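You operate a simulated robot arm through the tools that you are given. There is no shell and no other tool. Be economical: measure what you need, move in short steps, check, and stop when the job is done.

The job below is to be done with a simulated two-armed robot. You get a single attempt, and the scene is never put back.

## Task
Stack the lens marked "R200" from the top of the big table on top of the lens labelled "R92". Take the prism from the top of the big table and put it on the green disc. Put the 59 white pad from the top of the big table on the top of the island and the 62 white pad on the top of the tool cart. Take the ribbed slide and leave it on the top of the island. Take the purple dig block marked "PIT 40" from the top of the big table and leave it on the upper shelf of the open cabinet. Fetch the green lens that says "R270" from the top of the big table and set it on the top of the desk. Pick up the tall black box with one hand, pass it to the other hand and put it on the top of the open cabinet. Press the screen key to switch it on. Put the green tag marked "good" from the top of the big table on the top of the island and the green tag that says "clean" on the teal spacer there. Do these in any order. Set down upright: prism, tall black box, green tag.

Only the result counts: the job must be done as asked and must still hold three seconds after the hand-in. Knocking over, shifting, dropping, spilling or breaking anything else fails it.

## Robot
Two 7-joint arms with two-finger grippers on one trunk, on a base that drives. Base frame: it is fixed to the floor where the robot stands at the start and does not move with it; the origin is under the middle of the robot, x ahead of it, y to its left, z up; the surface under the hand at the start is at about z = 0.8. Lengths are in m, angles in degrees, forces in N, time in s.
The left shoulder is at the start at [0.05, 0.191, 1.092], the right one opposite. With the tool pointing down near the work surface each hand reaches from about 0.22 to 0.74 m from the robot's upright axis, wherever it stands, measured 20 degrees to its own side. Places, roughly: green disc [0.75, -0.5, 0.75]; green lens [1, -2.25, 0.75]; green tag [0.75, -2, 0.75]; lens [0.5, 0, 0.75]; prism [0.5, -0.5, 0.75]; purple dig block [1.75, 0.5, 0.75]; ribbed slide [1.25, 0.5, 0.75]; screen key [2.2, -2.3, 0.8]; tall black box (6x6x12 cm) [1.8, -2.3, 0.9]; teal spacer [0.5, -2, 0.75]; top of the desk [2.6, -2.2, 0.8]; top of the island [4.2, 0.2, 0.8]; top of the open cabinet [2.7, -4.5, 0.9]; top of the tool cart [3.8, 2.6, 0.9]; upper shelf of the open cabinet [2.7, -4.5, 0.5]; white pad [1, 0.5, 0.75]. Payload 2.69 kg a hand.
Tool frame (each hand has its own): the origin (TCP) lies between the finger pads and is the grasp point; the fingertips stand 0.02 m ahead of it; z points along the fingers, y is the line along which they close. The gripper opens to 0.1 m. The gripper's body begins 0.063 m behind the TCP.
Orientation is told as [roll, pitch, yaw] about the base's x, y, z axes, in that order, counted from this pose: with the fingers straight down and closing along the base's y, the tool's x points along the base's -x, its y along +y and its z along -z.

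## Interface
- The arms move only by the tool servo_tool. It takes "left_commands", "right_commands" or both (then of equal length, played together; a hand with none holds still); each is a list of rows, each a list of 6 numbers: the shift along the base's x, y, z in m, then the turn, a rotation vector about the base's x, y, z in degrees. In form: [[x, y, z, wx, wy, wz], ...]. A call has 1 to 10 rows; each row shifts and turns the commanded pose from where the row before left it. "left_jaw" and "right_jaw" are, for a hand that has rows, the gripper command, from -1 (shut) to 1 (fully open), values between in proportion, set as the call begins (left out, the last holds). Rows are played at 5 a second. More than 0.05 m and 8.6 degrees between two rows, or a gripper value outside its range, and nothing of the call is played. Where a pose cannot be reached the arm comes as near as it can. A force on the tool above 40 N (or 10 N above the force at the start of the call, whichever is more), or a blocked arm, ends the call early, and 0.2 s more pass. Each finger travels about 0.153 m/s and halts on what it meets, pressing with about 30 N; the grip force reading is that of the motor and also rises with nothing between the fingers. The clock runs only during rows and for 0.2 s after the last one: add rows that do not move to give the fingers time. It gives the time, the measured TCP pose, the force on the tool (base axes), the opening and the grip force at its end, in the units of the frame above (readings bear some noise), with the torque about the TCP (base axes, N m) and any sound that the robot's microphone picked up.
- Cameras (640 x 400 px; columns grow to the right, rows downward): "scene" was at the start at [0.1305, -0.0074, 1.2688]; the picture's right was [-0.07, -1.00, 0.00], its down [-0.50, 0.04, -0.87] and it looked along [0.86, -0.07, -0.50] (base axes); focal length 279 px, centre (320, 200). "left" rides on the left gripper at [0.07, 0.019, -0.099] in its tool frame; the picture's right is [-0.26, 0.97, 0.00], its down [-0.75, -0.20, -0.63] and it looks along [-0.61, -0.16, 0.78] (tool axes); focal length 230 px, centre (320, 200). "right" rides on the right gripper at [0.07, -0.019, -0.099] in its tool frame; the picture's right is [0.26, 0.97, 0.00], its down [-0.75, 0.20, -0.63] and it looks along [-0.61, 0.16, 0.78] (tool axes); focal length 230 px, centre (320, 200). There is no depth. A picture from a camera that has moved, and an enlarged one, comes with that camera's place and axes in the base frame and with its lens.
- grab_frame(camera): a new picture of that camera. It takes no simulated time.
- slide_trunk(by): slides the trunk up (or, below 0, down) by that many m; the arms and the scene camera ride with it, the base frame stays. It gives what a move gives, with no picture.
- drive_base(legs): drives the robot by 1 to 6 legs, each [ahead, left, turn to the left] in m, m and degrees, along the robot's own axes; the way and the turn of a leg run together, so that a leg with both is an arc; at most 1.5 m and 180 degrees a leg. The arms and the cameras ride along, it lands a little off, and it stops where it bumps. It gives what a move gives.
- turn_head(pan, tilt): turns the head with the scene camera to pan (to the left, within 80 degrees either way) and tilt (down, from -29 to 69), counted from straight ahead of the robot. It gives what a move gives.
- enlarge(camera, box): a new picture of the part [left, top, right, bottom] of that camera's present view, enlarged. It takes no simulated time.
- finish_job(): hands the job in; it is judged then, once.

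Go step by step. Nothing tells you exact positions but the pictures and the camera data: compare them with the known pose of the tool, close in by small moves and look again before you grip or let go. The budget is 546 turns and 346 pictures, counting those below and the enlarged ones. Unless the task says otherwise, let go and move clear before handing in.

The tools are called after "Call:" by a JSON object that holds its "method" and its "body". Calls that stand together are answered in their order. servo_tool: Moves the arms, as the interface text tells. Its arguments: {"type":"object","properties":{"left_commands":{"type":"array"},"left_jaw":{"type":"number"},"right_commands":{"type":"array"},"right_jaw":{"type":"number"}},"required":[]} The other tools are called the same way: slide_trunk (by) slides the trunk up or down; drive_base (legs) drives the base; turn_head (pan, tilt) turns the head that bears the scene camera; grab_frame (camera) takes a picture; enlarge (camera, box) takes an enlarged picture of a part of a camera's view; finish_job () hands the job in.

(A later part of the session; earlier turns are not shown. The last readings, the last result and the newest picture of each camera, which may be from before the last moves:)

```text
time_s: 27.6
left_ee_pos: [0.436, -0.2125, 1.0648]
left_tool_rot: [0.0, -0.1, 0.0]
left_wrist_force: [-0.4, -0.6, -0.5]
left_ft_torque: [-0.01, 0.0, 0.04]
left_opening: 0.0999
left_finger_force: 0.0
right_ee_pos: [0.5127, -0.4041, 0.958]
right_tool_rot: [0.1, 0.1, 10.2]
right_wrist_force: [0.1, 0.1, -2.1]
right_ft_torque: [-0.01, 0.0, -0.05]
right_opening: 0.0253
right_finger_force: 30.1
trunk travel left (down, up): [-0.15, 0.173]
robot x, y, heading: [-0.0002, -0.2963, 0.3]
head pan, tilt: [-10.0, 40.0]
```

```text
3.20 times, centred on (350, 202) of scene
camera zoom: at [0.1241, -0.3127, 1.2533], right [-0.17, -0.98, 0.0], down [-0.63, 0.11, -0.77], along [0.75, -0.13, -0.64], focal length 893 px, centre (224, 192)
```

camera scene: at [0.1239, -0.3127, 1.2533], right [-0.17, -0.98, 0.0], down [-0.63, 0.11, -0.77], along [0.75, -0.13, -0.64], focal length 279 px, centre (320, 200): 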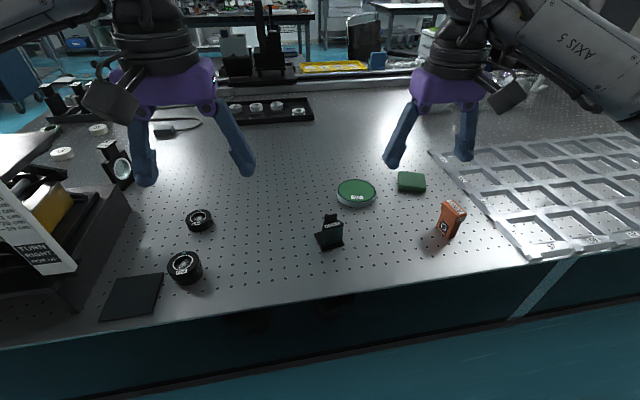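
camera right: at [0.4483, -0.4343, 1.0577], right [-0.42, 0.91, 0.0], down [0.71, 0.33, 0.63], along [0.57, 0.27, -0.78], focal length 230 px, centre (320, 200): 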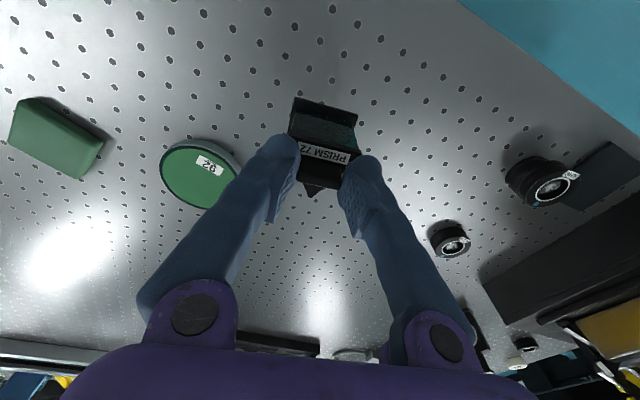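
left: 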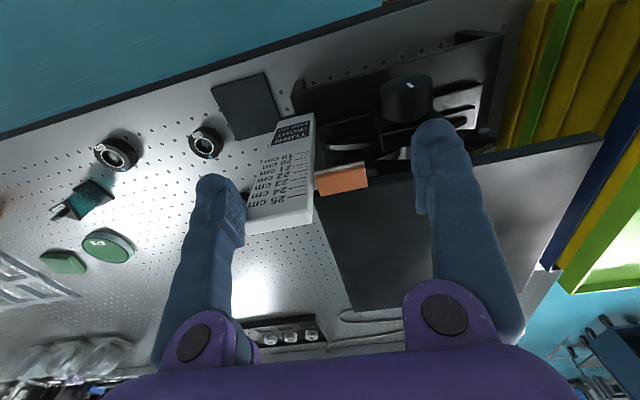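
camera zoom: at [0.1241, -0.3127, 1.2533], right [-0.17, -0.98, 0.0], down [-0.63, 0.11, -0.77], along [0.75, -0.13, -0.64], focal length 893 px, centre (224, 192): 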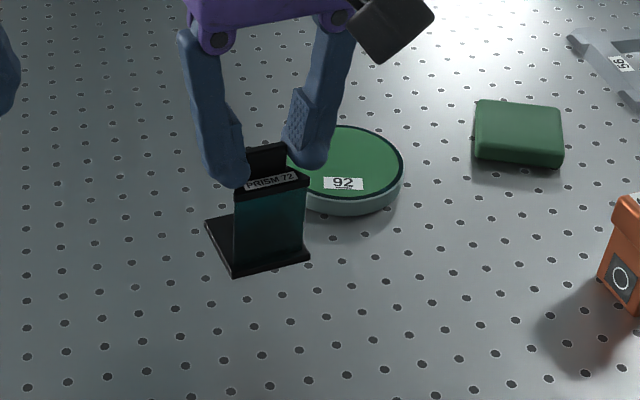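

Prism is lifted upright. The disc centre is at about (0.662, -0.502) with its top near 0.81; moving the prism over it.

Call:
{"method": "servo_tool", "body": {"right_commands": [[0.036, -0.025, 0, 0, 0, 0], [0.036, -0.025, 0, 0, 0, 0], [0.036, -0.024, 0, 0, 0, 0], [0.034, -0.024, 0, 0, 0, 0], [0, 0, -0.02, 0, 0, 0], [0, 0, -0.015, 0, 0, 0], [0, 0, 0, 0, 0, 0]]}}

Call:
{"method": "grab_frame", "body": {"camera": "right"}}

Call:
{"method": "enlarge", "body": {"camera": "scene", "box": [280, 120, 440, 220]}}

```text
time_s: 29.2
left_ee_pos: [0.4364, -0.2132, 1.0644]
left_tool_rot: [0.0, 0.0, 0.0]
left_wrist_force: [-0.7, 0.4, 0.5]
left_ft_torque: [-0.01, 0.01, 0.01]
left_opening: 0.0999
left_finger_force: 0.2
right_ee_pos: [0.6536, -0.5029, 0.9222]
right_tool_rot: [0.0, 0.2, 10.1]
right_wrist_force: [-0.9, -0.3, -1.5]
right_ft_torque: [0.0, -0.07, 0.02]
right_opening: 0.0252
right_finger_force: 30.1
trunk travel left (down, up): [-0.15, 0.173]
robot x, y, heading: [-0.0035, -0.2991, -0.4]
head pan, tilt: [-10.0, 40.0]
```

```text
312 pictures are left
camera right: at [0.589, -0.5322, 1.0225], right [-0.42, 0.91, 0.0], down [0.71, 0.33, 0.63], along [0.57, 0.27, -0.78], focal length 230 px, centre (320, 200)
```

right: 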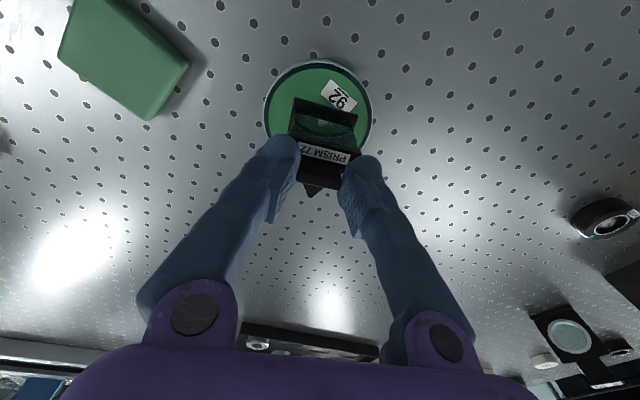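

```text
4.00 times, centred on (360, 170) of scene
camera zoom: at [0.124, -0.3127, 1.2533], right [-0.17, -0.98, 0.0], down [-0.63, 0.11, -0.77], along [0.75, -0.13, -0.64], focal length 1117 px, centre (160, 320)
```

zoom: 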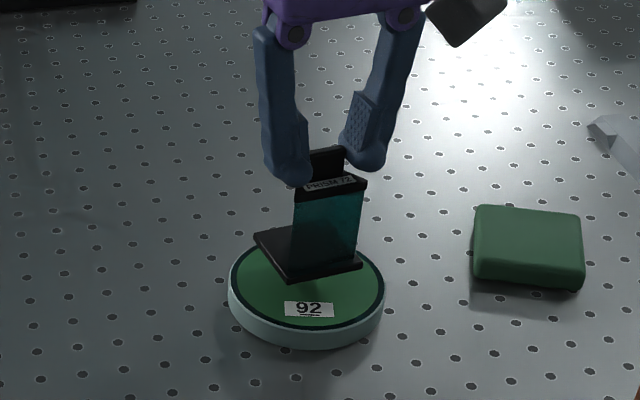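

The prism is centred over the disc. Lowering in small steps.

Call:
{"method": "servo_tool", "body": {"right_commands": [[0, 0, -0.006, 0, 0, 0], [0, 0, -0.005, 0, 0, 0], [0, 0, -0.003, 0, 0, 0], [0, 0, 0, 0, 0, 0], [0, 0, 0, 0, 0, 0]]}}

Call:
{"method": "enlarge", "body": {"camera": "scene", "box": [300, 160, 400, 220]}}

```text
time_s: 30.4
left_ee_pos: [0.4365, -0.2126, 1.0646]
left_tool_rot: [0.1, 0.0, -0.1]
left_wrist_force: [0.2, 0.2, 0.7]
left_ft_torque: [0.02, 0.03, 0.01]
left_opening: 0.1
left_finger_force: 0.1
right_ee_pos: [0.6526, -0.5026, 0.909]
right_tool_rot: [0.1, 0.2, 10.1]
right_wrist_force: [0.2, 0.4, -2.0]
right_ft_torque: [-0.01, 0.01, -0.01]
right_opening: 0.0256
right_finger_force: 30.2
trunk travel left (down, up): [-0.15, 0.173]
robot x, y, heading: [0.0008, -0.2984, -0.0]
head pan, tilt: [-10.0, 40.0]
```

```text
6.40 times, centred on (350, 190) of scene
camera zoom: at [0.1241, -0.3127, 1.2533], right [-0.17, -0.98, 0.0], down [-0.63, 0.11, -0.77], along [0.75, -0.13, -0.64], focal length 1787 px, centre (128, 264)
```

zoom: 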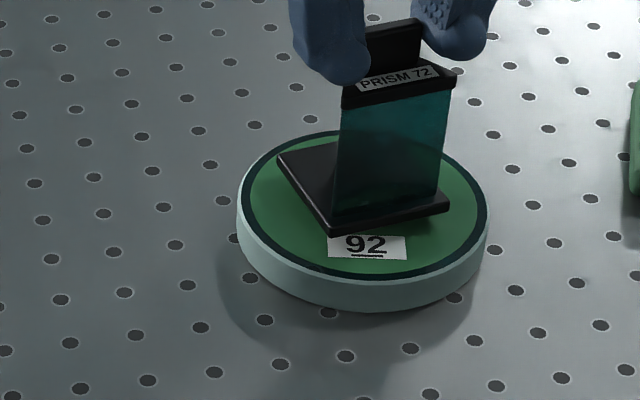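

Call:
{"method": "servo_tool", "body": {"right_commands": [[0, 0, -0.002, 0, 0, 0], [0, 0, -0.002, 0, 0, 0], [0, 0, 0, 0, 0, 0], [0, 0, 0, 0, 0, 0]]}}

```text
time_s: 31.4
left_ee_pos: [0.4369, -0.2134, 1.0653]
left_tool_rot: [0.0, 0.0, -0.1]
left_wrist_force: [-0.6, 0.8, -0.3]
left_ft_torque: [-0.01, 0.0, -0.03]
left_opening: 0.0998
left_finger_force: 0.1
right_ee_pos: [0.6527, -0.5031, 0.9047]
right_tool_rot: [0.1, 0.2, 10.1]
right_wrist_force: [0.5, 0.0, -1.9]
right_ft_torque: [0.0, 0.01, -0.01]
right_opening: 0.0254
right_finger_force: 29.9
trunk travel left (down, up): [-0.15, 0.173]
robot x, y, heading: [0.0012, -0.2986, 0.3]
head pan, tilt: [-10.0, 40.0]
```

No contact yet; continuing in 1 mm steps.

Call:
{"method": "servo_tool", "body": {"right_commands": [[0, 0, -0.001, 0, 0, 0], [0, 0, -0.001, 0, 0, 0], [0, 0, 0, 0, 0, 0], [0, 0, 0, 0, 0, 0]]}}

Call:
{"method": "servo_tool", "body": {"right_commands": [[0, 0, -0.001, 0, 0, 0], [0, 0, 0, 0, 0, 0], [0, 0, 0, 0, 0, 0]]}}

```text
time_s: 32.4
left_ee_pos: [0.4373, -0.2123, 1.0652]
left_tool_rot: [0.0, 0.1, 0.1]
left_wrist_force: [0.0, -0.1, 0.4]
left_ft_torque: [-0.01, 0.01, -0.01]
left_opening: 0.1
left_finger_force: 0.1
right_ee_pos: [0.6537, -0.5023, 0.9036]
right_tool_rot: [0.1, 0.0, 10.1]
right_wrist_force: [1.2, 0.1, 0.7]
right_ft_torque: [0.0, -0.07, 0.02]
right_opening: 0.0255
right_finger_force: 30.2
trunk travel left (down, up): [-0.15, 0.173]
robot x, y, heading: [0.0015, -0.2965, 0.3]
head pan, tilt: [-10.0, 40.0]
```

```text
time_s: 33.2
left_ee_pos: [0.4363, -0.2124, 1.0643]
left_tool_rot: [0.0, 0.0, 0.0]
left_wrist_force: [0.6, 0.3, 0.1]
left_ft_torque: [-0.01, 0.01, 0.02]
left_opening: 0.0997
left_finger_force: 0.1
right_ee_pos: [0.6531, -0.5009, 0.904]
right_tool_rot: [0.1, 0.0, 10.0]
right_wrist_force: [1.1, 1.2, 6.2]
right_ft_torque: [-0.05, -0.05, 0.0]
right_opening: 0.0254
right_finger_force: 30.0
trunk travel left (down, up): [-0.15, 0.173]
robot x, y, heading: [-0.0033, -0.2971, 0.0]
head pan, tilt: [-10.0, 40.0]
```

Contact felt. Releasing and rising.

Call:
{"method": "servo_tool", "body": {"right_commands": [[0, 0, 0, 0, 0, 0], [0, 0, 0, 0, 0, 0], [0, 0, 0.03, 0, 0, 0], [0, 0, 0.04, 0, 0, 0], [0, 0, 0.04, 0, 0, 0], [0, 0, 0.04, 0, 0, 0]], "right_jaw": 1}}

Call:
{"method": "enlarge", "body": {"camera": "scene", "box": [260, 100, 460, 240]}}

```text
time_s: 34.6
left_ee_pos: [0.4373, -0.2118, 1.0649]
left_tool_rot: [-0.1, 0.0, 0.0]
left_wrist_force: [0.0, 1.4, 0.9]
left_ft_torque: [-0.04, 0.04, 0.0]
left_opening: 0.1002
left_finger_force: 0.2
right_ee_pos: [0.6535, -0.5029, 1.055]
right_tool_rot: [0.0, 0.2, 10.0]
right_wrist_force: [0.8, -0.2, 0.3]
right_ft_torque: [0.01, -0.01, -0.01]
right_opening: 0.1001
right_finger_force: 0.1
trunk travel left (down, up): [-0.15, 0.173]
robot x, y, heading: [0.004, -0.2943, 0.0]
head pan, tilt: [-10.0, 40.0]
```

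```text
2.86 times, centred on (360, 170) of scene
camera zoom: at [0.1234, -0.3122, 1.2534], right [-0.17, -0.98, 0.0], down [-0.63, 0.11, -0.77], along [0.75, -0.13, -0.64], focal length 798 px, centre (206, 286)
```

zoom: 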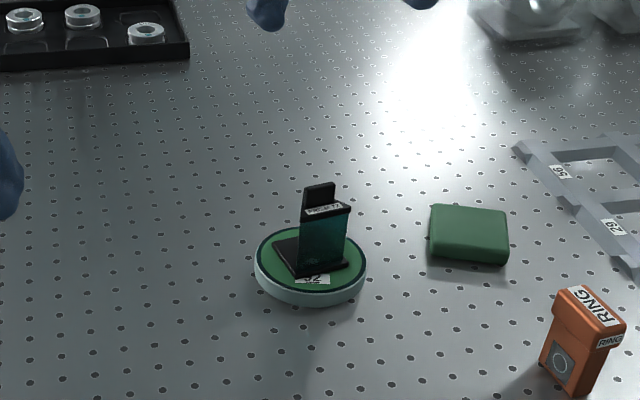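

The prism stands on the disc. Next comes the right end of the table (tags, R270), so I tuck the right hand and drive right.

Call:
{"method": "servo_tool", "body": {"right_commands": [[-0.04, 0, 0, 0, 0, -5], [-0.04, 0, 0, 0, 0, -5], [-0.04, 0, 0, 0, 0, 0], [-0.04, 0, 0, 0, 0, 0], [-0.04, 0, 0, 0, 0, 0], [-0.04, 0.03, 0, 0, 0, 0], [-0.02, 0.03, 0, 0, 0, 0]]}}

Call:
{"method": "turn_head", "body": {"pan": -60, "tilt": 25}}

Call:
{"method": "drive_base", "body": {"legs": [[0, -0.8, 0]]}}

Call:
{"method": "grab_frame", "body": {"camera": "scene"}}

```text
time_s: 36.2
left_ee_pos: [0.4367, -0.2123, 1.0649]
left_tool_rot: [0.0, -0.1, 0.0]
left_wrist_force: [0.6, -0.2, 1.0]
left_ft_torque: [0.01, 0.01, 0.02]
left_opening: 0.1001
left_finger_force: 0.0
right_ee_pos: [0.393, -0.4442, 1.0529]
right_tool_rot: [0.0, 0.1, 0.0]
right_wrist_force: [0.3, -0.4, 1.3]
right_ft_torque: [0.0, 0.01, 0.01]
right_opening: 0.1001
right_finger_force: 0.1
trunk travel left (down, up): [-0.15, 0.173]
robot x, y, heading: [0.0013, -0.2983, -0.0]
head pan, tilt: [-10.0, 40.0]
```

```text
time_s: 37.4
left_ee_pos: [0.4377, -0.2126, 1.0642]
left_tool_rot: [0.1, 0.0, 0.0]
left_wrist_force: [0.4, 0.0, 0.2]
left_ft_torque: [-0.01, 0.01, -0.02]
left_opening: 0.0997
left_finger_force: 0.0
right_ee_pos: [0.3936, -0.4448, 1.0527]
right_tool_rot: [0.0, 0.2, 0.1]
right_wrist_force: [-0.9, -0.3, -0.2]
right_ft_torque: [0.02, 0.01, 0.01]
right_opening: 0.0998
right_finger_force: 0.0
trunk travel left (down, up): [-0.15, 0.173]
robot x, y, heading: [0.0019, -0.2988, -0.1]
head pan, tilt: [-60.0, 25.0]
```

```text
time_s: 44.8
left_ee_pos: [0.4373, -1.0154, 1.0659]
left_tool_rot: [0.0, 0.0, 0.0]
left_wrist_force: [-0.4, -0.2, -0.5]
left_ft_torque: [0.05, 0.0, -0.01]
left_opening: 0.0999
left_finger_force: 0.1
right_ee_pos: [0.393, -1.2484, 1.0523]
right_tool_rot: [0.1, 0.1, -0.1]
right_wrist_force: [0.4, 0.2, -0.5]
right_ft_torque: [-0.03, 0.0, 0.0]
right_opening: 0.1
right_finger_force: 0.1
trunk travel left (down, up): [-0.15, 0.173]
robot x, y, heading: [0.0012, -1.1007, -0.2]
head pan, tilt: [-60.0, 25.0]
```

```text
308 pictures are left
camera scene: at [0.0858, -1.1812, 1.2767], right [-0.87, -0.5, 0.0], down [-0.21, 0.37, -0.91], along [0.45, -0.79, -0.42], focal length 279 px, centre (320, 200)
```

scene: 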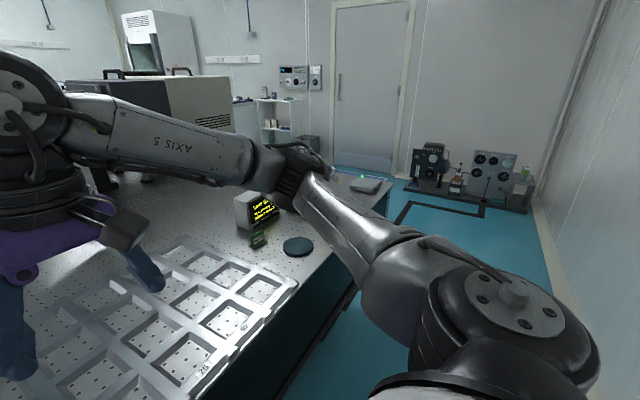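

The teal spacer and tags are visible further right. I'll drive another 0.75 m.

Call:
{"method": "drive_base", "body": {"legs": [[0, -0.75, 0]]}}

Call:
{"method": "turn_head", "body": {"pan": -15, "tilt": 35}}

Call:
{"method": "grab_frame", "body": {"camera": "scene"}}

Call:
{"method": "grab_frame", "body": {"camera": "right"}}

```text
time_s: 52.0
left_ee_pos: [0.4354, -1.7878, 1.0648]
left_tool_rot: [0.0, 0.0, -0.4]
left_wrist_force: [-0.3, -0.6, 0.1]
left_ft_torque: [-0.02, -0.02, 0.0]
left_opening: 0.1
left_finger_force: 0.0
right_ee_pos: [0.3887, -2.018, 1.0524]
right_tool_rot: [0.1, 0.1, -0.3]
right_wrist_force: [-0.4, -0.3, -0.7]
right_ft_torque: [0.0, 0.03, -0.01]
right_opening: 0.1001
right_finger_force: 0.0
trunk travel left (down, up): [-0.15, 0.173]
robot x, y, heading: [-0.0058, -1.8676, -0.2]
head pan, tilt: [-60.0, 25.0]
```

```text
time_s: 53.1
left_ee_pos: [0.4332, -1.7868, 1.0645]
left_tool_rot: [-0.1, 0.0, -0.5]
left_wrist_force: [0.3, 0.6, 0.3]
left_ft_torque: [0.02, -0.05, 0.0]
left_opening: 0.1
left_finger_force: 0.1
right_ee_pos: [0.3899, -2.0186, 1.0534]
right_tool_rot: [0.1, 0.1, -0.2]
right_wrist_force: [0.9, -0.5, -0.7]
right_ft_torque: [-0.01, -0.01, 0.01]
right_opening: 0.1002
right_finger_force: 0.0
trunk travel left (down, up): [-0.15, 0.173]
robot x, y, heading: [-0.002, -1.866, -0.1]
head pan, tilt: [-15.0, 35.0]
```

```text
307 pictures are left
camera scene: at [0.1219, -1.8929, 1.2609], right [-0.27, -0.96, 0.0], down [-0.55, 0.15, -0.82], along [0.79, -0.22, -0.57], focal length 279 px, centre (320, 200)
```

scene: 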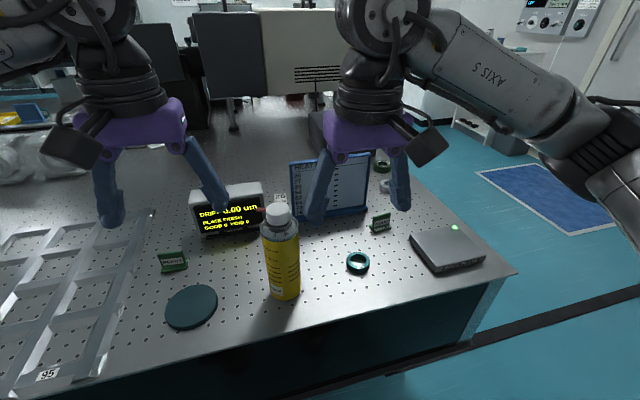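

```text
306 pictures are left
camera right: at [0.3199, -2.0356, 1.152], right [-0.25, 0.97, 0.0], down [0.75, 0.2, 0.63], along [0.61, 0.16, -0.78], focal length 230 px, centre (320, 200)
```

right: 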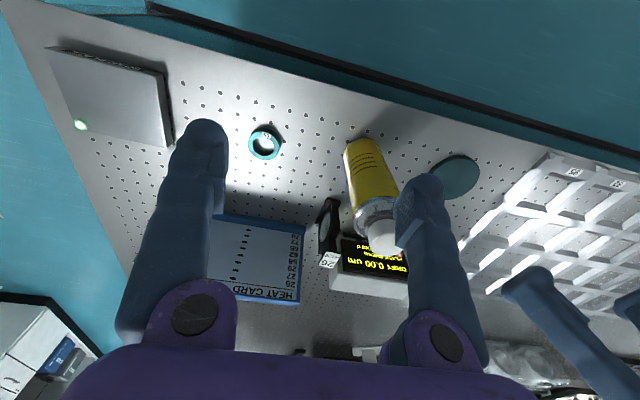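

Call:
{"method": "enlarge", "body": {"camera": "scene", "box": [130, 170, 310, 340]}}

Call:
{"method": "enlarge", "body": {"camera": "scene", "box": [280, 140, 500, 290]}}

```text
2.35 times, centred on (220, 255) of scene
camera zoom: at [0.1219, -1.8929, 1.2609], right [-0.27, -0.96, 0.0], down [-0.55, 0.15, -0.82], along [0.79, -0.22, -0.57], focal length 657 px, centre (555, 71)
```

zoom: 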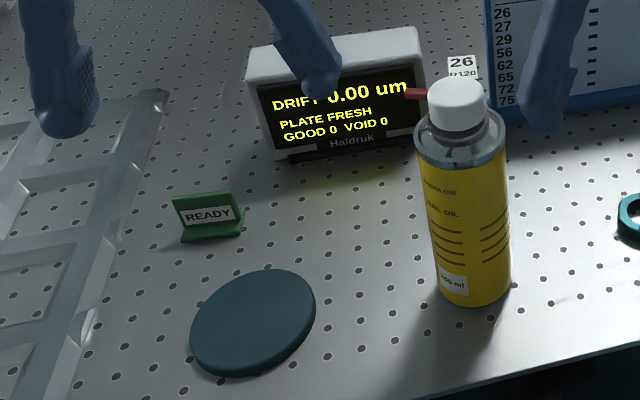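

```text
2.67 times, centred on (390, 215) of scene
camera zoom: at [0.1219, -1.8929, 1.2609], right [-0.27, -0.96, 0.0], down [-0.55, 0.15, -0.82], along [0.79, -0.22, -0.57], focal length 744 px, centre (133, 160)
```

zoom: 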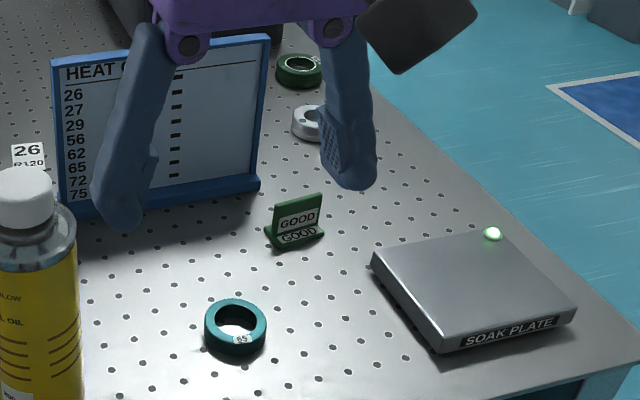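

I see GOOD and READY tags, the teal ring "85" (the spacer), and R270 behind. CLEAN isn't visible yet, so I'll raise the trunk for a better view.

Call:
{"method": "slide_trunk", "body": {"by": 0.17}}

Call:
{"method": "turn_head", "body": {"pan": -20, "tilt": 40}}

Call:
{"method": "grab_frame", "body": {"camera": "scene"}}

Call:
{"method": "grab_frame", "body": {"camera": "left"}}

Call:
{"method": "grab_frame", "body": {"camera": "right"}}

```text
time_s: 55.0
left_ee_pos: [0.4335, -1.7865, 1.2345]
left_tool_rot: [0.0, 0.0, -0.3]
left_wrist_force: [-0.2, -0.3, 0.1]
left_ft_torque: [0.01, 0.04, 0.0]
left_opening: 0.1
left_finger_force: 0.1
right_ee_pos: [0.39, -2.0181, 1.2236]
right_tool_rot: [0.1, 0.1, -0.3]
right_wrist_force: [-0.7, 1.1, 0.0]
right_ft_torque: [-0.01, -0.02, -0.01]
right_opening: 0.1
right_finger_force: 0.0
trunk travel left (down, up): [-0.32, 0.003]
robot x, y, heading: [-0.0084, -1.8706, -0.4]
head pan, tilt: [-15.0, 35.0]
```

```text
time_s: 55.7
left_ee_pos: [0.4336, -1.7868, 1.2344]
left_tool_rot: [0.0, 0.0, -0.4]
left_wrist_force: [-0.8, 0.1, 0.1]
left_ft_torque: [0.01, -0.01, -0.03]
left_opening: 0.1
left_finger_force: 0.1
right_ee_pos: [0.3889, -2.0177, 1.222]
right_tool_rot: [0.1, 0.1, -0.3]
right_wrist_force: [0.5, 0.0, -0.1]
right_ft_torque: [0.02, -0.03, 0.01]
right_opening: 0.1
right_finger_force: 0.1
trunk travel left (down, up): [-0.32, 0.003]
robot x, y, heading: [-0.0012, -1.8701, -0.1]
head pan, tilt: [-20.0, 40.0]
```

```text
303 pictures are left
camera scene: at [0.1167, -1.899, 1.4234], right [-0.35, -0.94, 0.0], down [-0.6, 0.22, -0.77], along [0.72, -0.27, -0.64], focal length 279 px, centre (320, 200)
```

scene: 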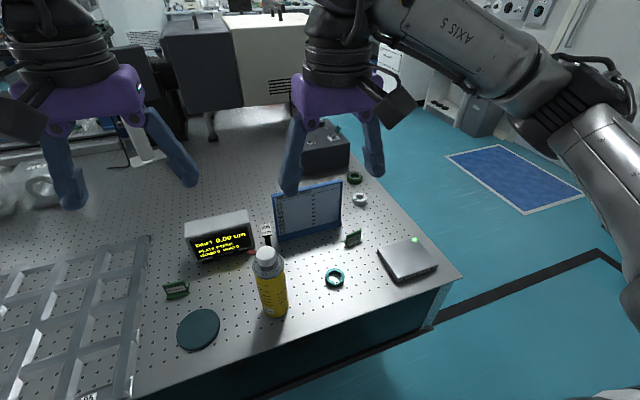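

```text
302 pictures are left
camera left: at [0.3634, -1.7678, 1.3339], right [0.26, 0.96, 0.0], down [0.75, -0.2, 0.63], along [0.61, -0.17, -0.78], focal length 230 px, centre (320, 200)
```

left: 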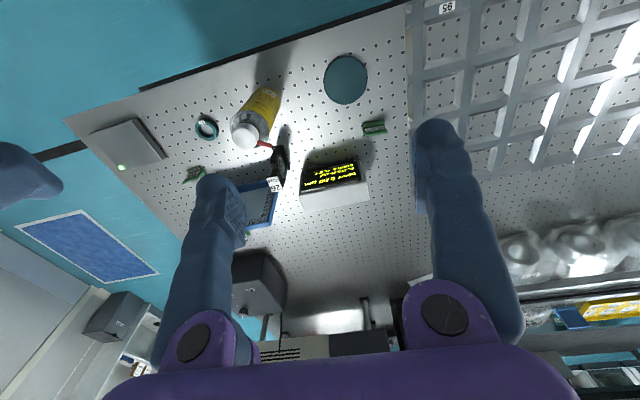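

```text
301 pictures are left
camera right: at [0.3199, -2.0355, 1.322], right [-0.25, 0.97, 0.0], down [0.75, 0.2, 0.63], along [0.61, 0.16, -0.78], focal length 230 px, centre (320, 200)
```

right: 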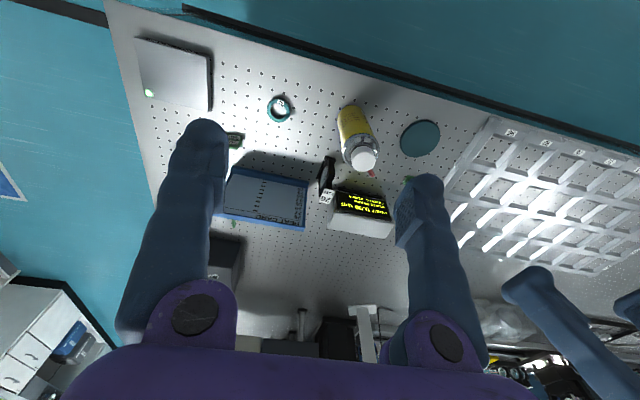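

Call:
{"method": "enlarge", "body": {"camera": "right", "box": [190, 130, 330, 260]}}

Call:
{"method": "enlarge", "body": {"camera": "left", "box": [170, 110, 310, 260]}}

Call:
{"method": "enlarge", "body": {"camera": "scene", "box": [240, 120, 460, 320]}}

```text
3.08 times, centred on (260, 195) of right
camera zoom: at [0.3199, -2.0355, 1.322], right [-0.25, 0.97, 0.0], down [0.75, 0.2, 0.63], along [0.61, 0.16, -0.78], focal length 708 px, centre (505, 215)
```

zoom: 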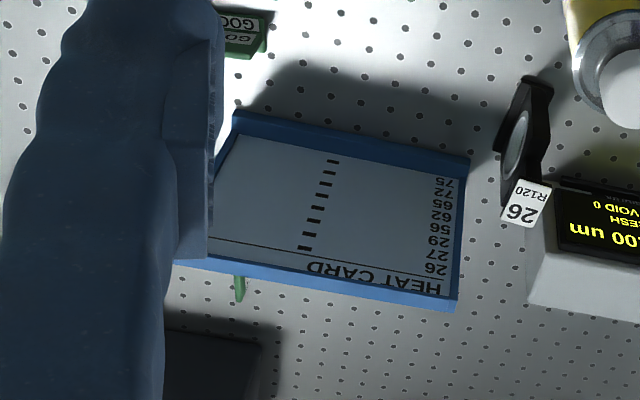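

```text
2.67 times, centred on (240, 185) of left
camera zoom: at [0.3634, -1.7678, 1.3339], right [0.26, 0.96, 0.0], down [0.75, -0.2, 0.63], along [0.61, -0.17, -0.78], focal length 614 px, centre (533, 240)
```

zoom: 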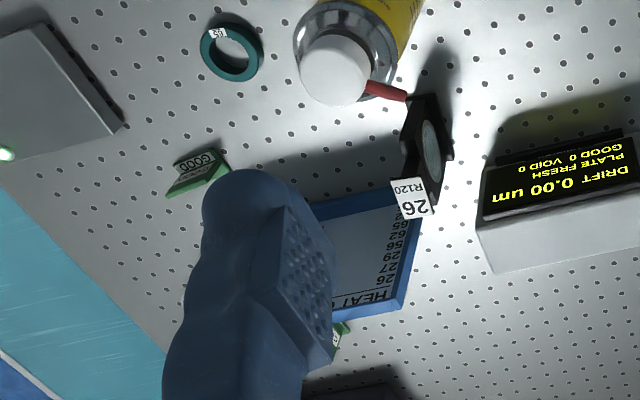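

```text
2.00 times, centred on (350, 220) of scene
camera zoom: at [0.1167, -1.899, 1.4234], right [-0.35, -0.94, 0.0], down [-0.6, 0.22, -0.77], along [0.72, -0.27, -0.64], focal length 558 px, centre (260, 160)
```

zoom: 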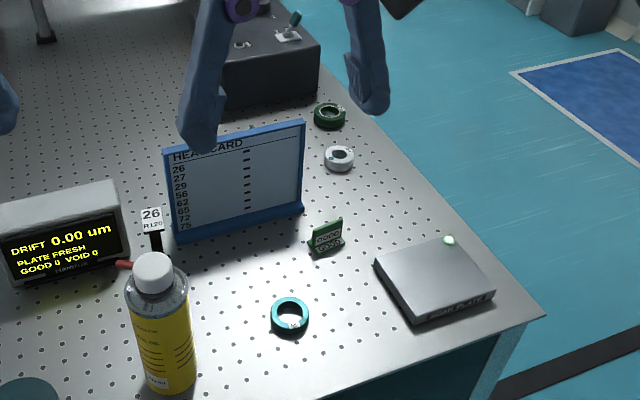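

CLEAN stands behind the heat card, near (0.85, -2.15). I'll go around to the table's right end, which has free floor, to reach all of these.

Call:
{"method": "drive_base", "body": {"legs": [[0, -1.08, 0], [0.72, 0, 0], [0, 0, 90]]}}

Call:
{"method": "turn_head", "body": {"pan": 0, "tilt": 40}}

Call:
{"method": "grab_frame", "body": {"camera": "scene"}}

```text
time_s: 72.8
left_ee_pos: [0.6315, -2.5057, 1.2352]
left_tool_rot: [0.0, 0.0, 91.3]
left_wrist_force: [0.6, -0.1, -0.4]
left_ft_torque: [0.05, -0.01, 0.02]
left_opening: 0.1002
left_finger_force: 0.0
right_ee_pos: [0.8639, -2.5432, 1.2224]
right_tool_rot: [0.1, 0.0, 91.3]
right_wrist_force: [0.5, 0.5, -0.4]
right_ft_torque: [0.03, 0.0, -0.03]
right_opening: 0.0999
right_finger_force: 0.0
trunk travel left (down, up): [-0.32, 0.003]
robot x, y, heading: [0.7281, -2.941, 91.4]
head pan, tilt: [-20.0, 40.0]
```

```text
time_s: 73.7
left_ee_pos: [0.6321, -2.5056, 1.2341]
left_tool_rot: [0.0, 0.0, 91.3]
left_wrist_force: [-0.2, -0.7, 0.4]
left_ft_torque: [-0.01, 0.0, 0.01]
left_opening: 0.0998
left_finger_force: 0.1
right_ee_pos: [0.864, -2.5446, 1.2231]
right_tool_rot: [0.1, 0.0, 91.3]
right_wrist_force: [0.3, -0.1, -0.1]
right_ft_torque: [0.01, 0.0, -0.06]
right_opening: 0.1002
right_finger_force: 0.0
trunk travel left (down, up): [-0.32, 0.003]
robot x, y, heading: [0.725, -2.9387, 91.2]
head pan, tilt: [0.0, 40.0]
```

```text
297 pictures are left
camera scene: at [0.7236, -2.816, 1.4233], right [1.0, 0.02, 0.0], down [0.01, -0.64, -0.77], along [-0.02, 0.77, -0.64], focal length 279 px, centre (320, 200)
```

scene: 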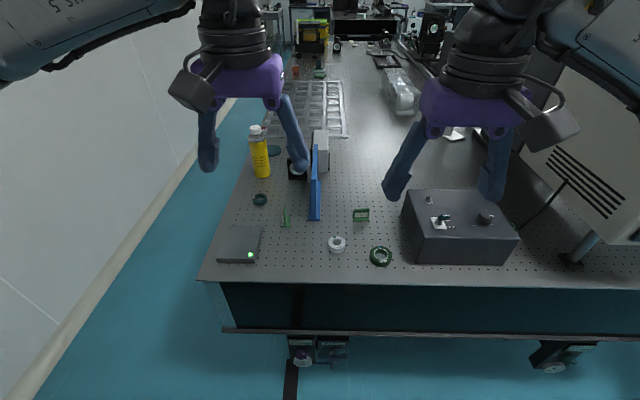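

From here everything is visible. I'll zoom in to measure.

Call:
{"method": "enlarge", "body": {"camera": "scene", "box": [210, 120, 410, 280]}}

Call:
{"method": "grab_frame", "body": {"camera": "right"}}

Call:
{"method": "grab_frame", "body": {"camera": "left"}}

```text
2.50 times, centred on (310, 200) of scene
camera zoom: at [0.7236, -2.816, 1.4233], right [1.0, 0.02, 0.0], down [0.01, -0.64, -0.77], along [-0.02, 0.77, -0.64], focal length 698 px, centre (345, 200)
```

zoom: 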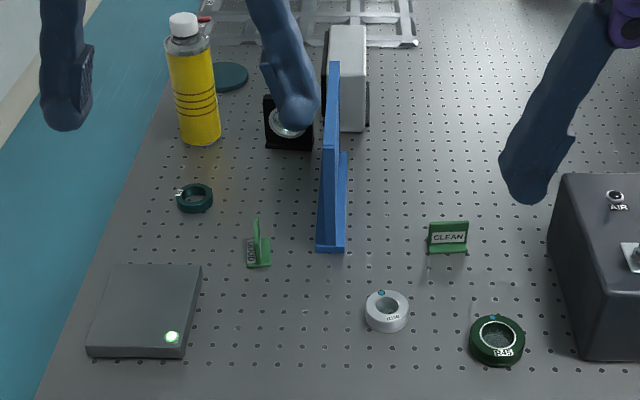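

```text
295 pictures are left
camera right: at [0.8849, -2.612, 1.322], right [-0.96, -0.28, 0.0], down [-0.22, 0.75, 0.63], along [-0.18, 0.6, -0.78], focal length 230 px, centre (320, 200)
```

right: 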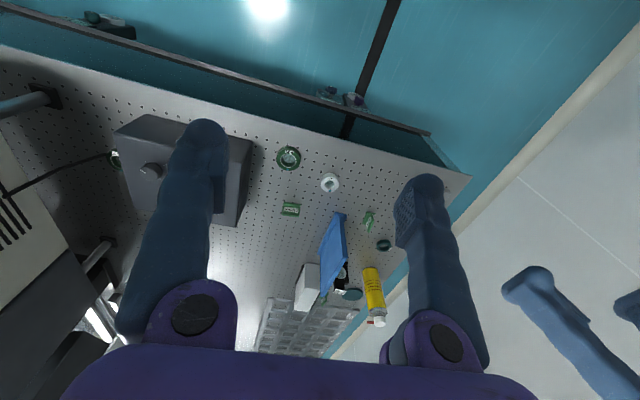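

```text
294 pictures are left
camera left: at [0.6137, -2.5754, 1.3339], right [-0.97, 0.24, 0.0], down [0.18, 0.76, 0.63], along [0.15, 0.61, -0.78], focal length 230 px, centre (320, 200)
```

left: 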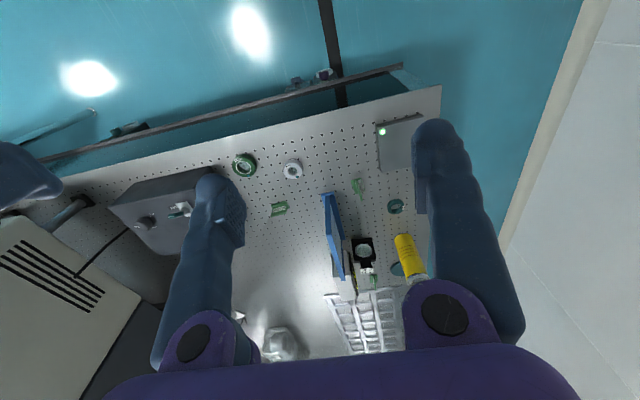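

Call:
{"method": "enlarge", "body": {"camera": "scene", "box": [320, 200, 400, 270]}}

Call:
{"method": "enlarge", "body": {"camera": "right", "box": [260, 130, 360, 230]}}

Call:
{"method": "enlarge", "body": {"camera": "right", "box": [320, 180, 440, 300]}}

```text
5.71 times, centred on (360, 235) of scene
camera zoom: at [0.7236, -2.816, 1.4233], right [1.0, 0.02, 0.0], down [0.01, -0.64, -0.77], along [-0.02, 0.77, -0.64], focal length 1595 px, centre (91, 0)
```

zoom: 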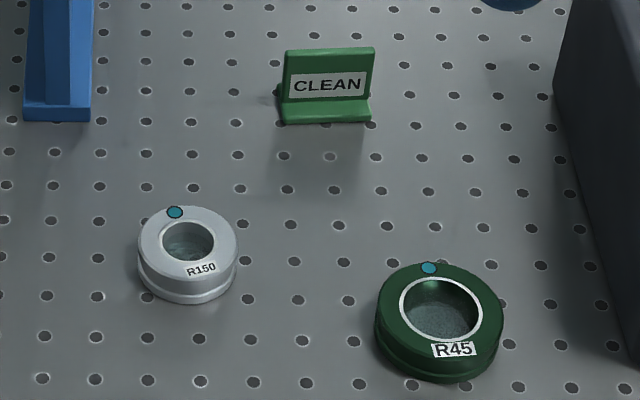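

```text
4.00 times, centred on (310, 180) of right
camera zoom: at [0.8849, -2.612, 1.322], right [-0.96, -0.28, 0.0], down [-0.22, 0.75, 0.63], along [-0.18, 0.6, -0.78], focal length 920 px, centre (360, 280)
```

zoom: 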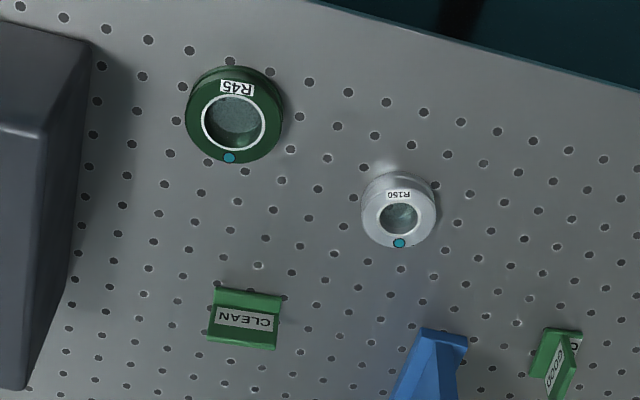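

```text
3.33 times, centred on (380, 240) of right
camera zoom: at [0.8849, -2.612, 1.322], right [-0.96, -0.28, 0.0], down [-0.22, 0.75, 0.63], along [-0.18, 0.6, -0.78], focal length 767 px, centre (120, 67)
```

zoom: 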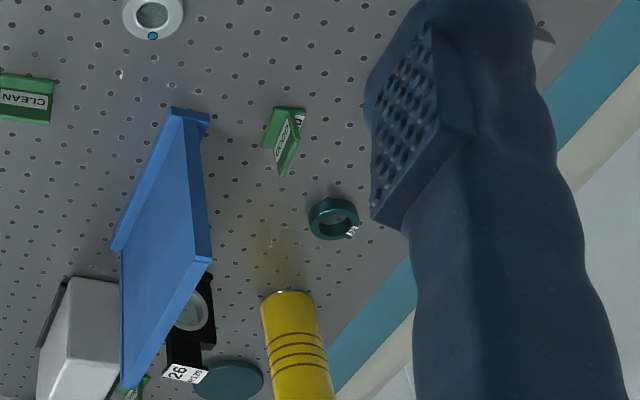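

That green lens is R45, a decoy. There is another green object beyond the dark AIR box; zooming there.

Call:
{"method": "enlarge", "body": {"camera": "right", "box": [60, 90, 180, 210]}}

Call:
{"method": "turn_head", "body": {"pan": -35, "tilt": 35}}

Call:
{"method": "grab_frame", "body": {"camera": "scene"}}

```text
3.33 times, centred on (120, 150) of right
camera zoom: at [0.8849, -2.612, 1.322], right [-0.96, -0.28, 0.0], down [-0.22, 0.75, 0.63], along [-0.18, 0.6, -0.78], focal length 767 px, centre (987, 367)
```

zoom: 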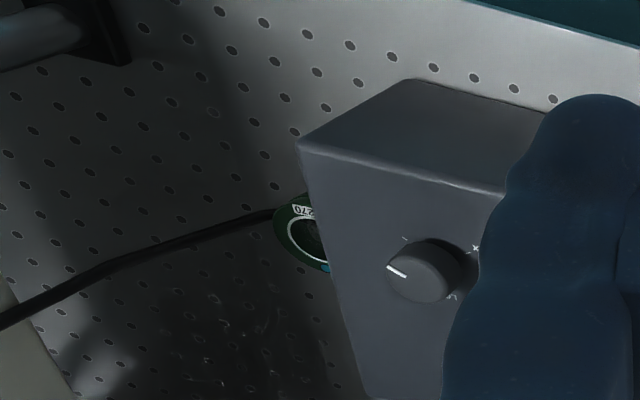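

```text
time_s: 74.7
left_ee_pos: [0.6314, -2.5053, 1.2348]
left_tool_rot: [0.1, 0.0, 91.3]
left_wrist_force: [-0.5, 0.3, 0.8]
left_ft_torque: [0.02, 0.04, 0.02]
left_opening: 0.1
left_finger_force: 0.1
right_ee_pos: [0.8642, -2.5443, 1.2228]
right_tool_rot: [0.1, 0.1, 91.3]
right_wrist_force: [-0.3, 1.0, -0.7]
right_ft_torque: [0.0, 0.02, 0.02]
right_opening: 0.1
right_finger_force: 0.0
trunk travel left (down, up): [-0.32, 0.003]
robot x, y, heading: [0.7265, -2.9392, 91.4]
head pan, tilt: [-35.0, 35.0]
```

```text
289 pictures are left
camera scene: at [0.7742, -2.8277, 1.4309], right [0.83, -0.55, 0.0], down [-0.32, -0.48, -0.82], along [0.45, 0.68, -0.57], focal length 279 px, centre (320, 200)
```

scene: 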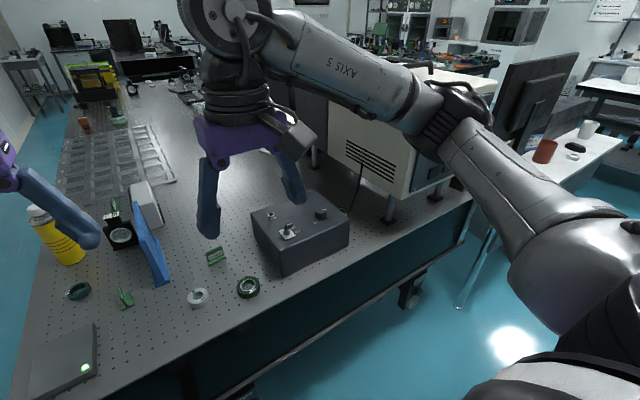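

R270 sits right behind the AIR box at about (1.30, -2.19). First CLEAN: I drive closer, lower the trunk and bring the right hand above it.

Call:
{"method": "drive_base", "body": {"legs": [[0.13, 0, -1.3]]}}

Call:
{"method": "slide_trunk", "body": {"by": -0.15}}

Call:
{"method": "turn_head", "body": {"pan": -5, "tilt": 45}}

Call:
{"method": "grab_frame", "body": {"camera": "scene"}}

Call:
{"method": "grab_frame", "body": {"camera": "right"}}

```text
time_s: 76.0
left_ee_pos: [0.6393, -2.3731, 1.2352]
left_tool_rot: [0.0, 0.0, 90.0]
left_wrist_force: [0.0, -0.4, -0.2]
left_ft_torque: [0.0, 0.0, 0.01]
left_opening: 0.0998
left_finger_force: 0.1
right_ee_pos: [0.871, -2.4156, 1.2223]
right_tool_rot: [0.1, 0.1, 90.1]
right_wrist_force: [0.3, 0.1, 0.2]
right_ft_torque: [-0.01, -0.02, 0.0]
right_opening: 0.1
right_finger_force: 0.1
trunk travel left (down, up): [-0.32, 0.003]
robot x, y, heading: [0.7255, -2.8078, 90.0]
head pan, tilt: [-35.0, 35.0]
```

```text
time_s: 77.7
left_ee_pos: [0.6406, -2.3727, 1.0861]
left_tool_rot: [-0.1, 0.1, 89.9]
left_wrist_force: [0.6, 0.2, 0.2]
left_ft_torque: [-0.01, 0.01, 0.03]
left_opening: 0.1002
left_finger_force: 0.0
right_ee_pos: [0.8714, -2.416, 1.0738]
right_tool_rot: [0.1, 0.1, 90.1]
right_wrist_force: [-0.1, 0.3, -0.6]
right_ft_torque: [-0.04, 0.02, 0.01]
right_opening: 0.1002
right_finger_force: 0.1
trunk travel left (down, up): [-0.17, 0.153]
robot x, y, heading: [0.7225, -2.809, 90.2]
head pan, tilt: [-35.0, 35.0]
```

```text
time_s: 78.7
left_ee_pos: [0.6385, -2.3713, 1.0843]
left_tool_rot: [-0.1, 0.0, 89.9]
left_wrist_force: [0.3, 0.9, 0.4]
left_ft_torque: [0.05, 0.03, 0.0]
left_opening: 0.0998
left_finger_force: 0.3
right_ee_pos: [0.8713, -2.4158, 1.0727]
right_tool_rot: [0.1, 0.1, 90.1]
right_wrist_force: [0.3, 0.4, 0.7]
right_ft_torque: [-0.02, 0.02, -0.05]
right_opening: 0.0999
right_finger_force: 0.0
trunk travel left (down, up): [-0.17, 0.153]
robot x, y, heading: [0.7246, -2.809, 90.0]
head pan, tilt: [-5.0, 45.0]
```

```text
288 pictures are left
camera scene: at [0.7319, -2.6891, 1.2661], right [1.0, -0.09, 0.0], down [-0.06, -0.7, -0.71], along [0.06, 0.7, -0.71], focal length 279 px, centre (320, 200)
```

scene: 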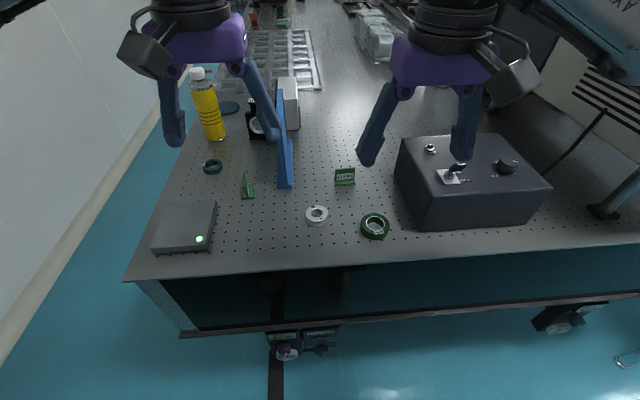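

```text
287 pictures are left
camera right: at [0.8904, -2.4848, 1.172], right [-0.97, -0.26, 0.0], down [-0.2, 0.75, 0.63], along [-0.16, 0.61, -0.78], focal length 230 px, centre (320, 200)
```

right: 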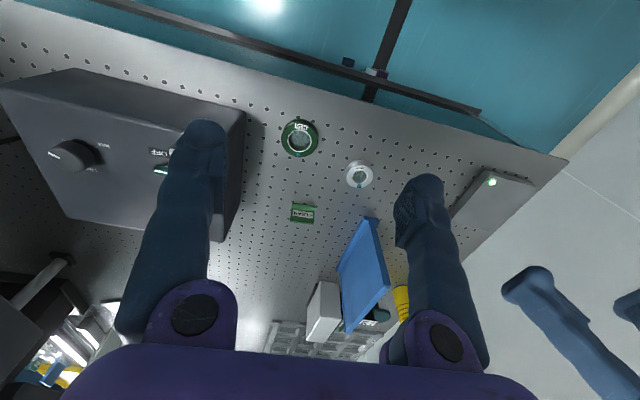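

Moving the right hand above CLEAN.

Call:
{"method": "servo_tool", "body": {"right_commands": [[-0.006, 0.045, 0, 0, 0, 0], [-0.006, 0.045, 0, 0, 0, 0], [-0.006, 0.045, 0, 0, 0, 0], [-0.006, 0.045, 0, 0, 0, 0], [-0.006, 0.045, -0.01, 0, 0, 0], [0, 0.019, -0.03, 0, 0, 0], [0, 0, -0.045, 0, 0, 0], [0, 0, -0.03, 0, 0, 0], [0, 0, 0, 0, 0, 0]], "right_jaw": 1}}

Call:
{"method": "enlarge", "body": {"camera": "scene", "box": [260, 100, 420, 240]}}

Call:
{"method": "grab_frame", "body": {"camera": "right"}}

```text
time_s: 80.7
left_ee_pos: [0.6398, -2.3732, 1.0845]
left_tool_rot: [-0.1, -0.1, 89.9]
left_wrist_force: [-0.1, -0.3, 0.3]
left_ft_torque: [-0.01, 0.0, 0.02]
left_opening: 0.1004
left_finger_force: 0.1
right_ee_pos: [0.8425, -2.174, 0.9573]
right_tool_rot: [0.0, 0.1, 90.1]
right_wrist_force: [-0.1, 1.2, 0.4]
right_ft_torque: [-0.02, 0.0, 0.0]
right_opening: 0.0999
right_finger_force: 0.1
trunk travel left (down, up): [-0.17, 0.153]
robot x, y, heading: [0.722, -2.8088, 90.0]
head pan, tilt: [-5.0, 45.0]
```

```text
2.86 times, centred on (340, 170) of scene
camera zoom: at [0.7318, -2.6892, 1.2661], right [1.0, -0.09, 0.0], down [-0.06, -0.7, -0.71], along [0.06, 0.7, -0.71], focal length 798 px, centre (263, 286)
```

zoom: 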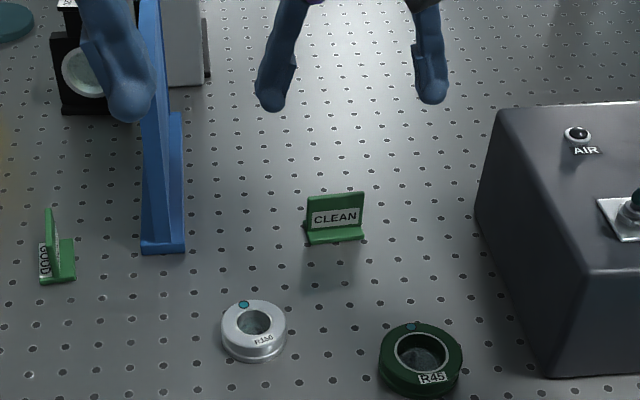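

```text
285 pictures are left
camera right: at [0.8614, -2.2429, 1.0572], right [-0.97, -0.26, 0.0], down [-0.2, 0.75, 0.63], along [-0.16, 0.61, -0.78], focal length 230 px, centre (320, 200)
```

right: 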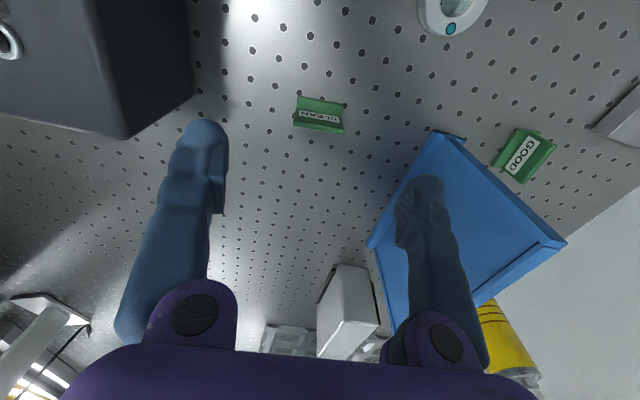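

CLEAN centre is at (0.841, -2.168), facing along y. Lowering with fingers on either side of its width.

Call:
{"method": "servo_tool", "body": {"right_commands": [[-0.001, 0.005, -0.03, 0, 0, 0], [0, 0, -0.04, 0, 0, 0], [0, 0, -0.04, 0, 0, 0], [0, 0, -0.02, 0, 0, 0], [0, 0, 0, 0, 0, 0]]}}

Call:
{"method": "enlarge", "body": {"camera": "scene", "box": [260, 100, 420, 240]}}

Call:
{"method": "grab_frame", "body": {"camera": "right"}}

```text
time_s: 81.9
left_ee_pos: [0.6395, -2.3717, 1.0862]
left_tool_rot: [0.1, 0.0, 90.0]
left_wrist_force: [0.4, -1.0, 0.4]
left_ft_torque: [-0.01, 0.0, 0.0]
left_opening: 0.1001
left_finger_force: 0.0
right_ee_pos: [0.8404, -2.1667, 0.8267]
right_tool_rot: [0.1, 0.1, 90.1]
right_wrist_force: [-0.3, 0.3, -0.1]
right_ft_torque: [-0.01, 0.01, -0.02]
right_opening: 0.0999
right_finger_force: 0.0
trunk travel left (down, up): [-0.17, 0.153]
robot x, y, heading: [0.7243, -2.8104, 89.8]
head pan, tilt: [-5.0, 45.0]
```

```text
2.86 times, centred on (340, 170) of scene
camera zoom: at [0.7318, -2.6891, 1.2661], right [1.0, -0.09, 0.0], down [-0.06, -0.7, -0.71], along [0.06, 0.7, -0.71], focal length 798 px, centre (263, 286)
```

zoom: 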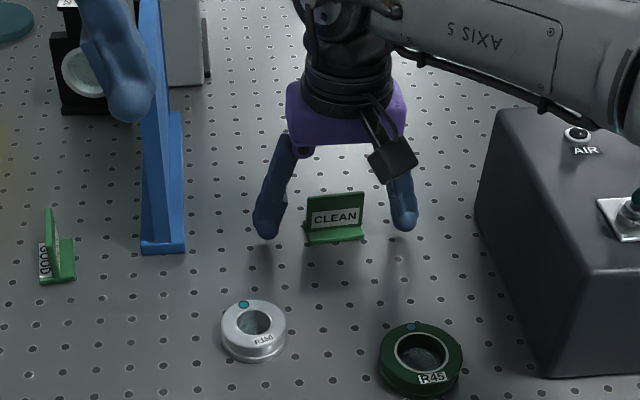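

```text
283 pictures are left
camera right: at [0.8592, -2.2345, 0.9258], right [-0.97, -0.26, 0.0], down [-0.2, 0.75, 0.63], along [-0.16, 0.61, -0.78], focal length 230 px, centre (320, 200)
```

right: 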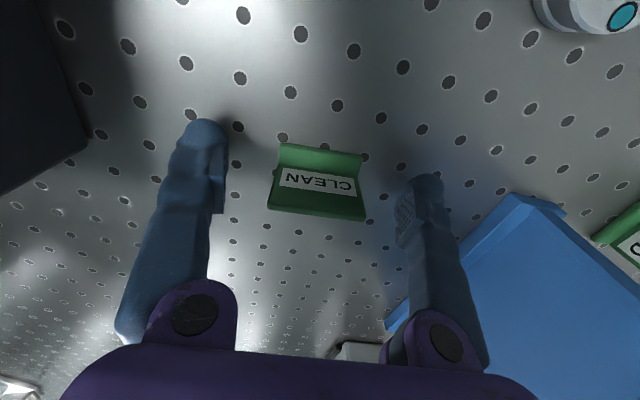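

Aligned; closing and lifting.

Call:
{"method": "servo_tool", "body": {"right_commands": [[0, 0, -0.002, 0, 0, 0], [0, 0, 0, 0, 0, 0], [0, 0, 0, 0, 0, 0], [0, 0, 0, 0, 0, 0]], "right_jaw": -1}}

Call:
{"method": "servo_tool", "body": {"right_commands": [[0, 0, 0.02, 0, 0, 0], [0, 0, 0.03, 0, 0, 0], [0, 0, 0.03, 0, 0, 0], [0, 0, 0, 0, 0, 0]]}}

Call:
{"method": "grab_frame", "body": {"camera": "right"}}

Call:
{"method": "enlarge", "body": {"camera": "scene", "box": [260, 100, 420, 240]}}

```text
time_s: 82.9
left_ee_pos: [0.6399, -2.3722, 1.0853]
left_tool_rot: [0.0, 0.0, 90.0]
left_wrist_force: [-0.6, 0.3, 1.2]
left_ft_torque: [0.01, 0.01, 0.01]
left_opening: 0.0999
left_finger_force: 0.1
right_ee_pos: [0.8397, -2.1663, 0.8258]
right_tool_rot: [0.0, 0.1, 90.1]
right_wrist_force: [0.6, 0.7, 3.3]
right_ft_torque: [0.08, 0.01, 0.03]
right_opening: 0.0479
right_finger_force: 30.4
trunk travel left (down, up): [-0.17, 0.153]
robot x, y, heading: [0.7291, -2.8071, 90.0]
head pan, tilt: [-5.0, 45.0]
```

```text
time_s: 83.9
left_ee_pos: [0.6399, -2.3723, 1.0862]
left_tool_rot: [0.1, -0.1, 90.0]
left_wrist_force: [-0.9, 1.6, -0.3]
left_ft_torque: [0.0, 0.01, -0.01]
left_opening: 0.0999
left_finger_force: 0.1
right_ee_pos: [0.8401, -2.1675, 0.9047]
right_tool_rot: [0.1, 0.2, 90.1]
right_wrist_force: [0.8, 0.0, 0.3]
right_ft_torque: [0.01, 0.0, 0.03]
right_opening: 0.0481
right_finger_force: 30.4
trunk travel left (down, up): [-0.17, 0.153]
robot x, y, heading: [0.7235, -2.8072, 89.9]
head pan, tilt: [-5.0, 45.0]
```

```text
282 pictures are left
camera right: at [0.8598, -2.2363, 1.0034], right [-0.97, -0.26, 0.0], down [-0.2, 0.75, 0.63], along [-0.16, 0.61, -0.78], focal length 230 px, centre (320, 200)
```

right: 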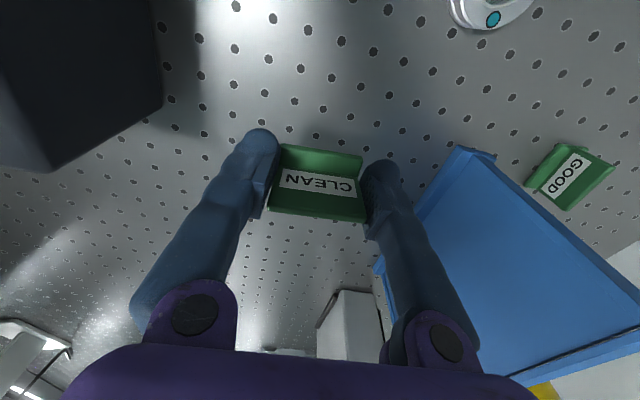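

```text
2.86 times, centred on (340, 170) of scene
camera zoom: at [0.7318, -2.6889, 1.266], right [1.0, -0.09, 0.0], down [-0.06, -0.7, -0.71], along [0.06, 0.7, -0.71], focal length 798 px, centre (263, 286)
```

zoom: 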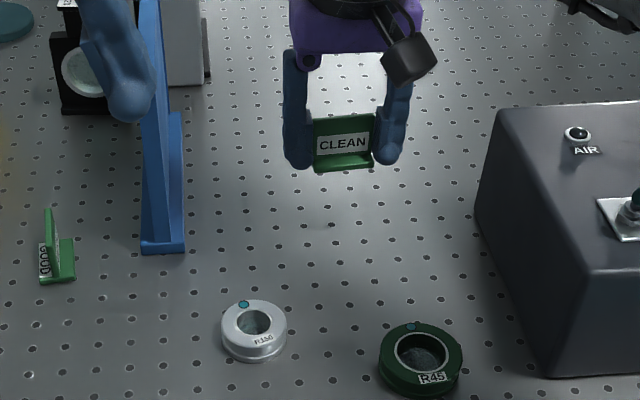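

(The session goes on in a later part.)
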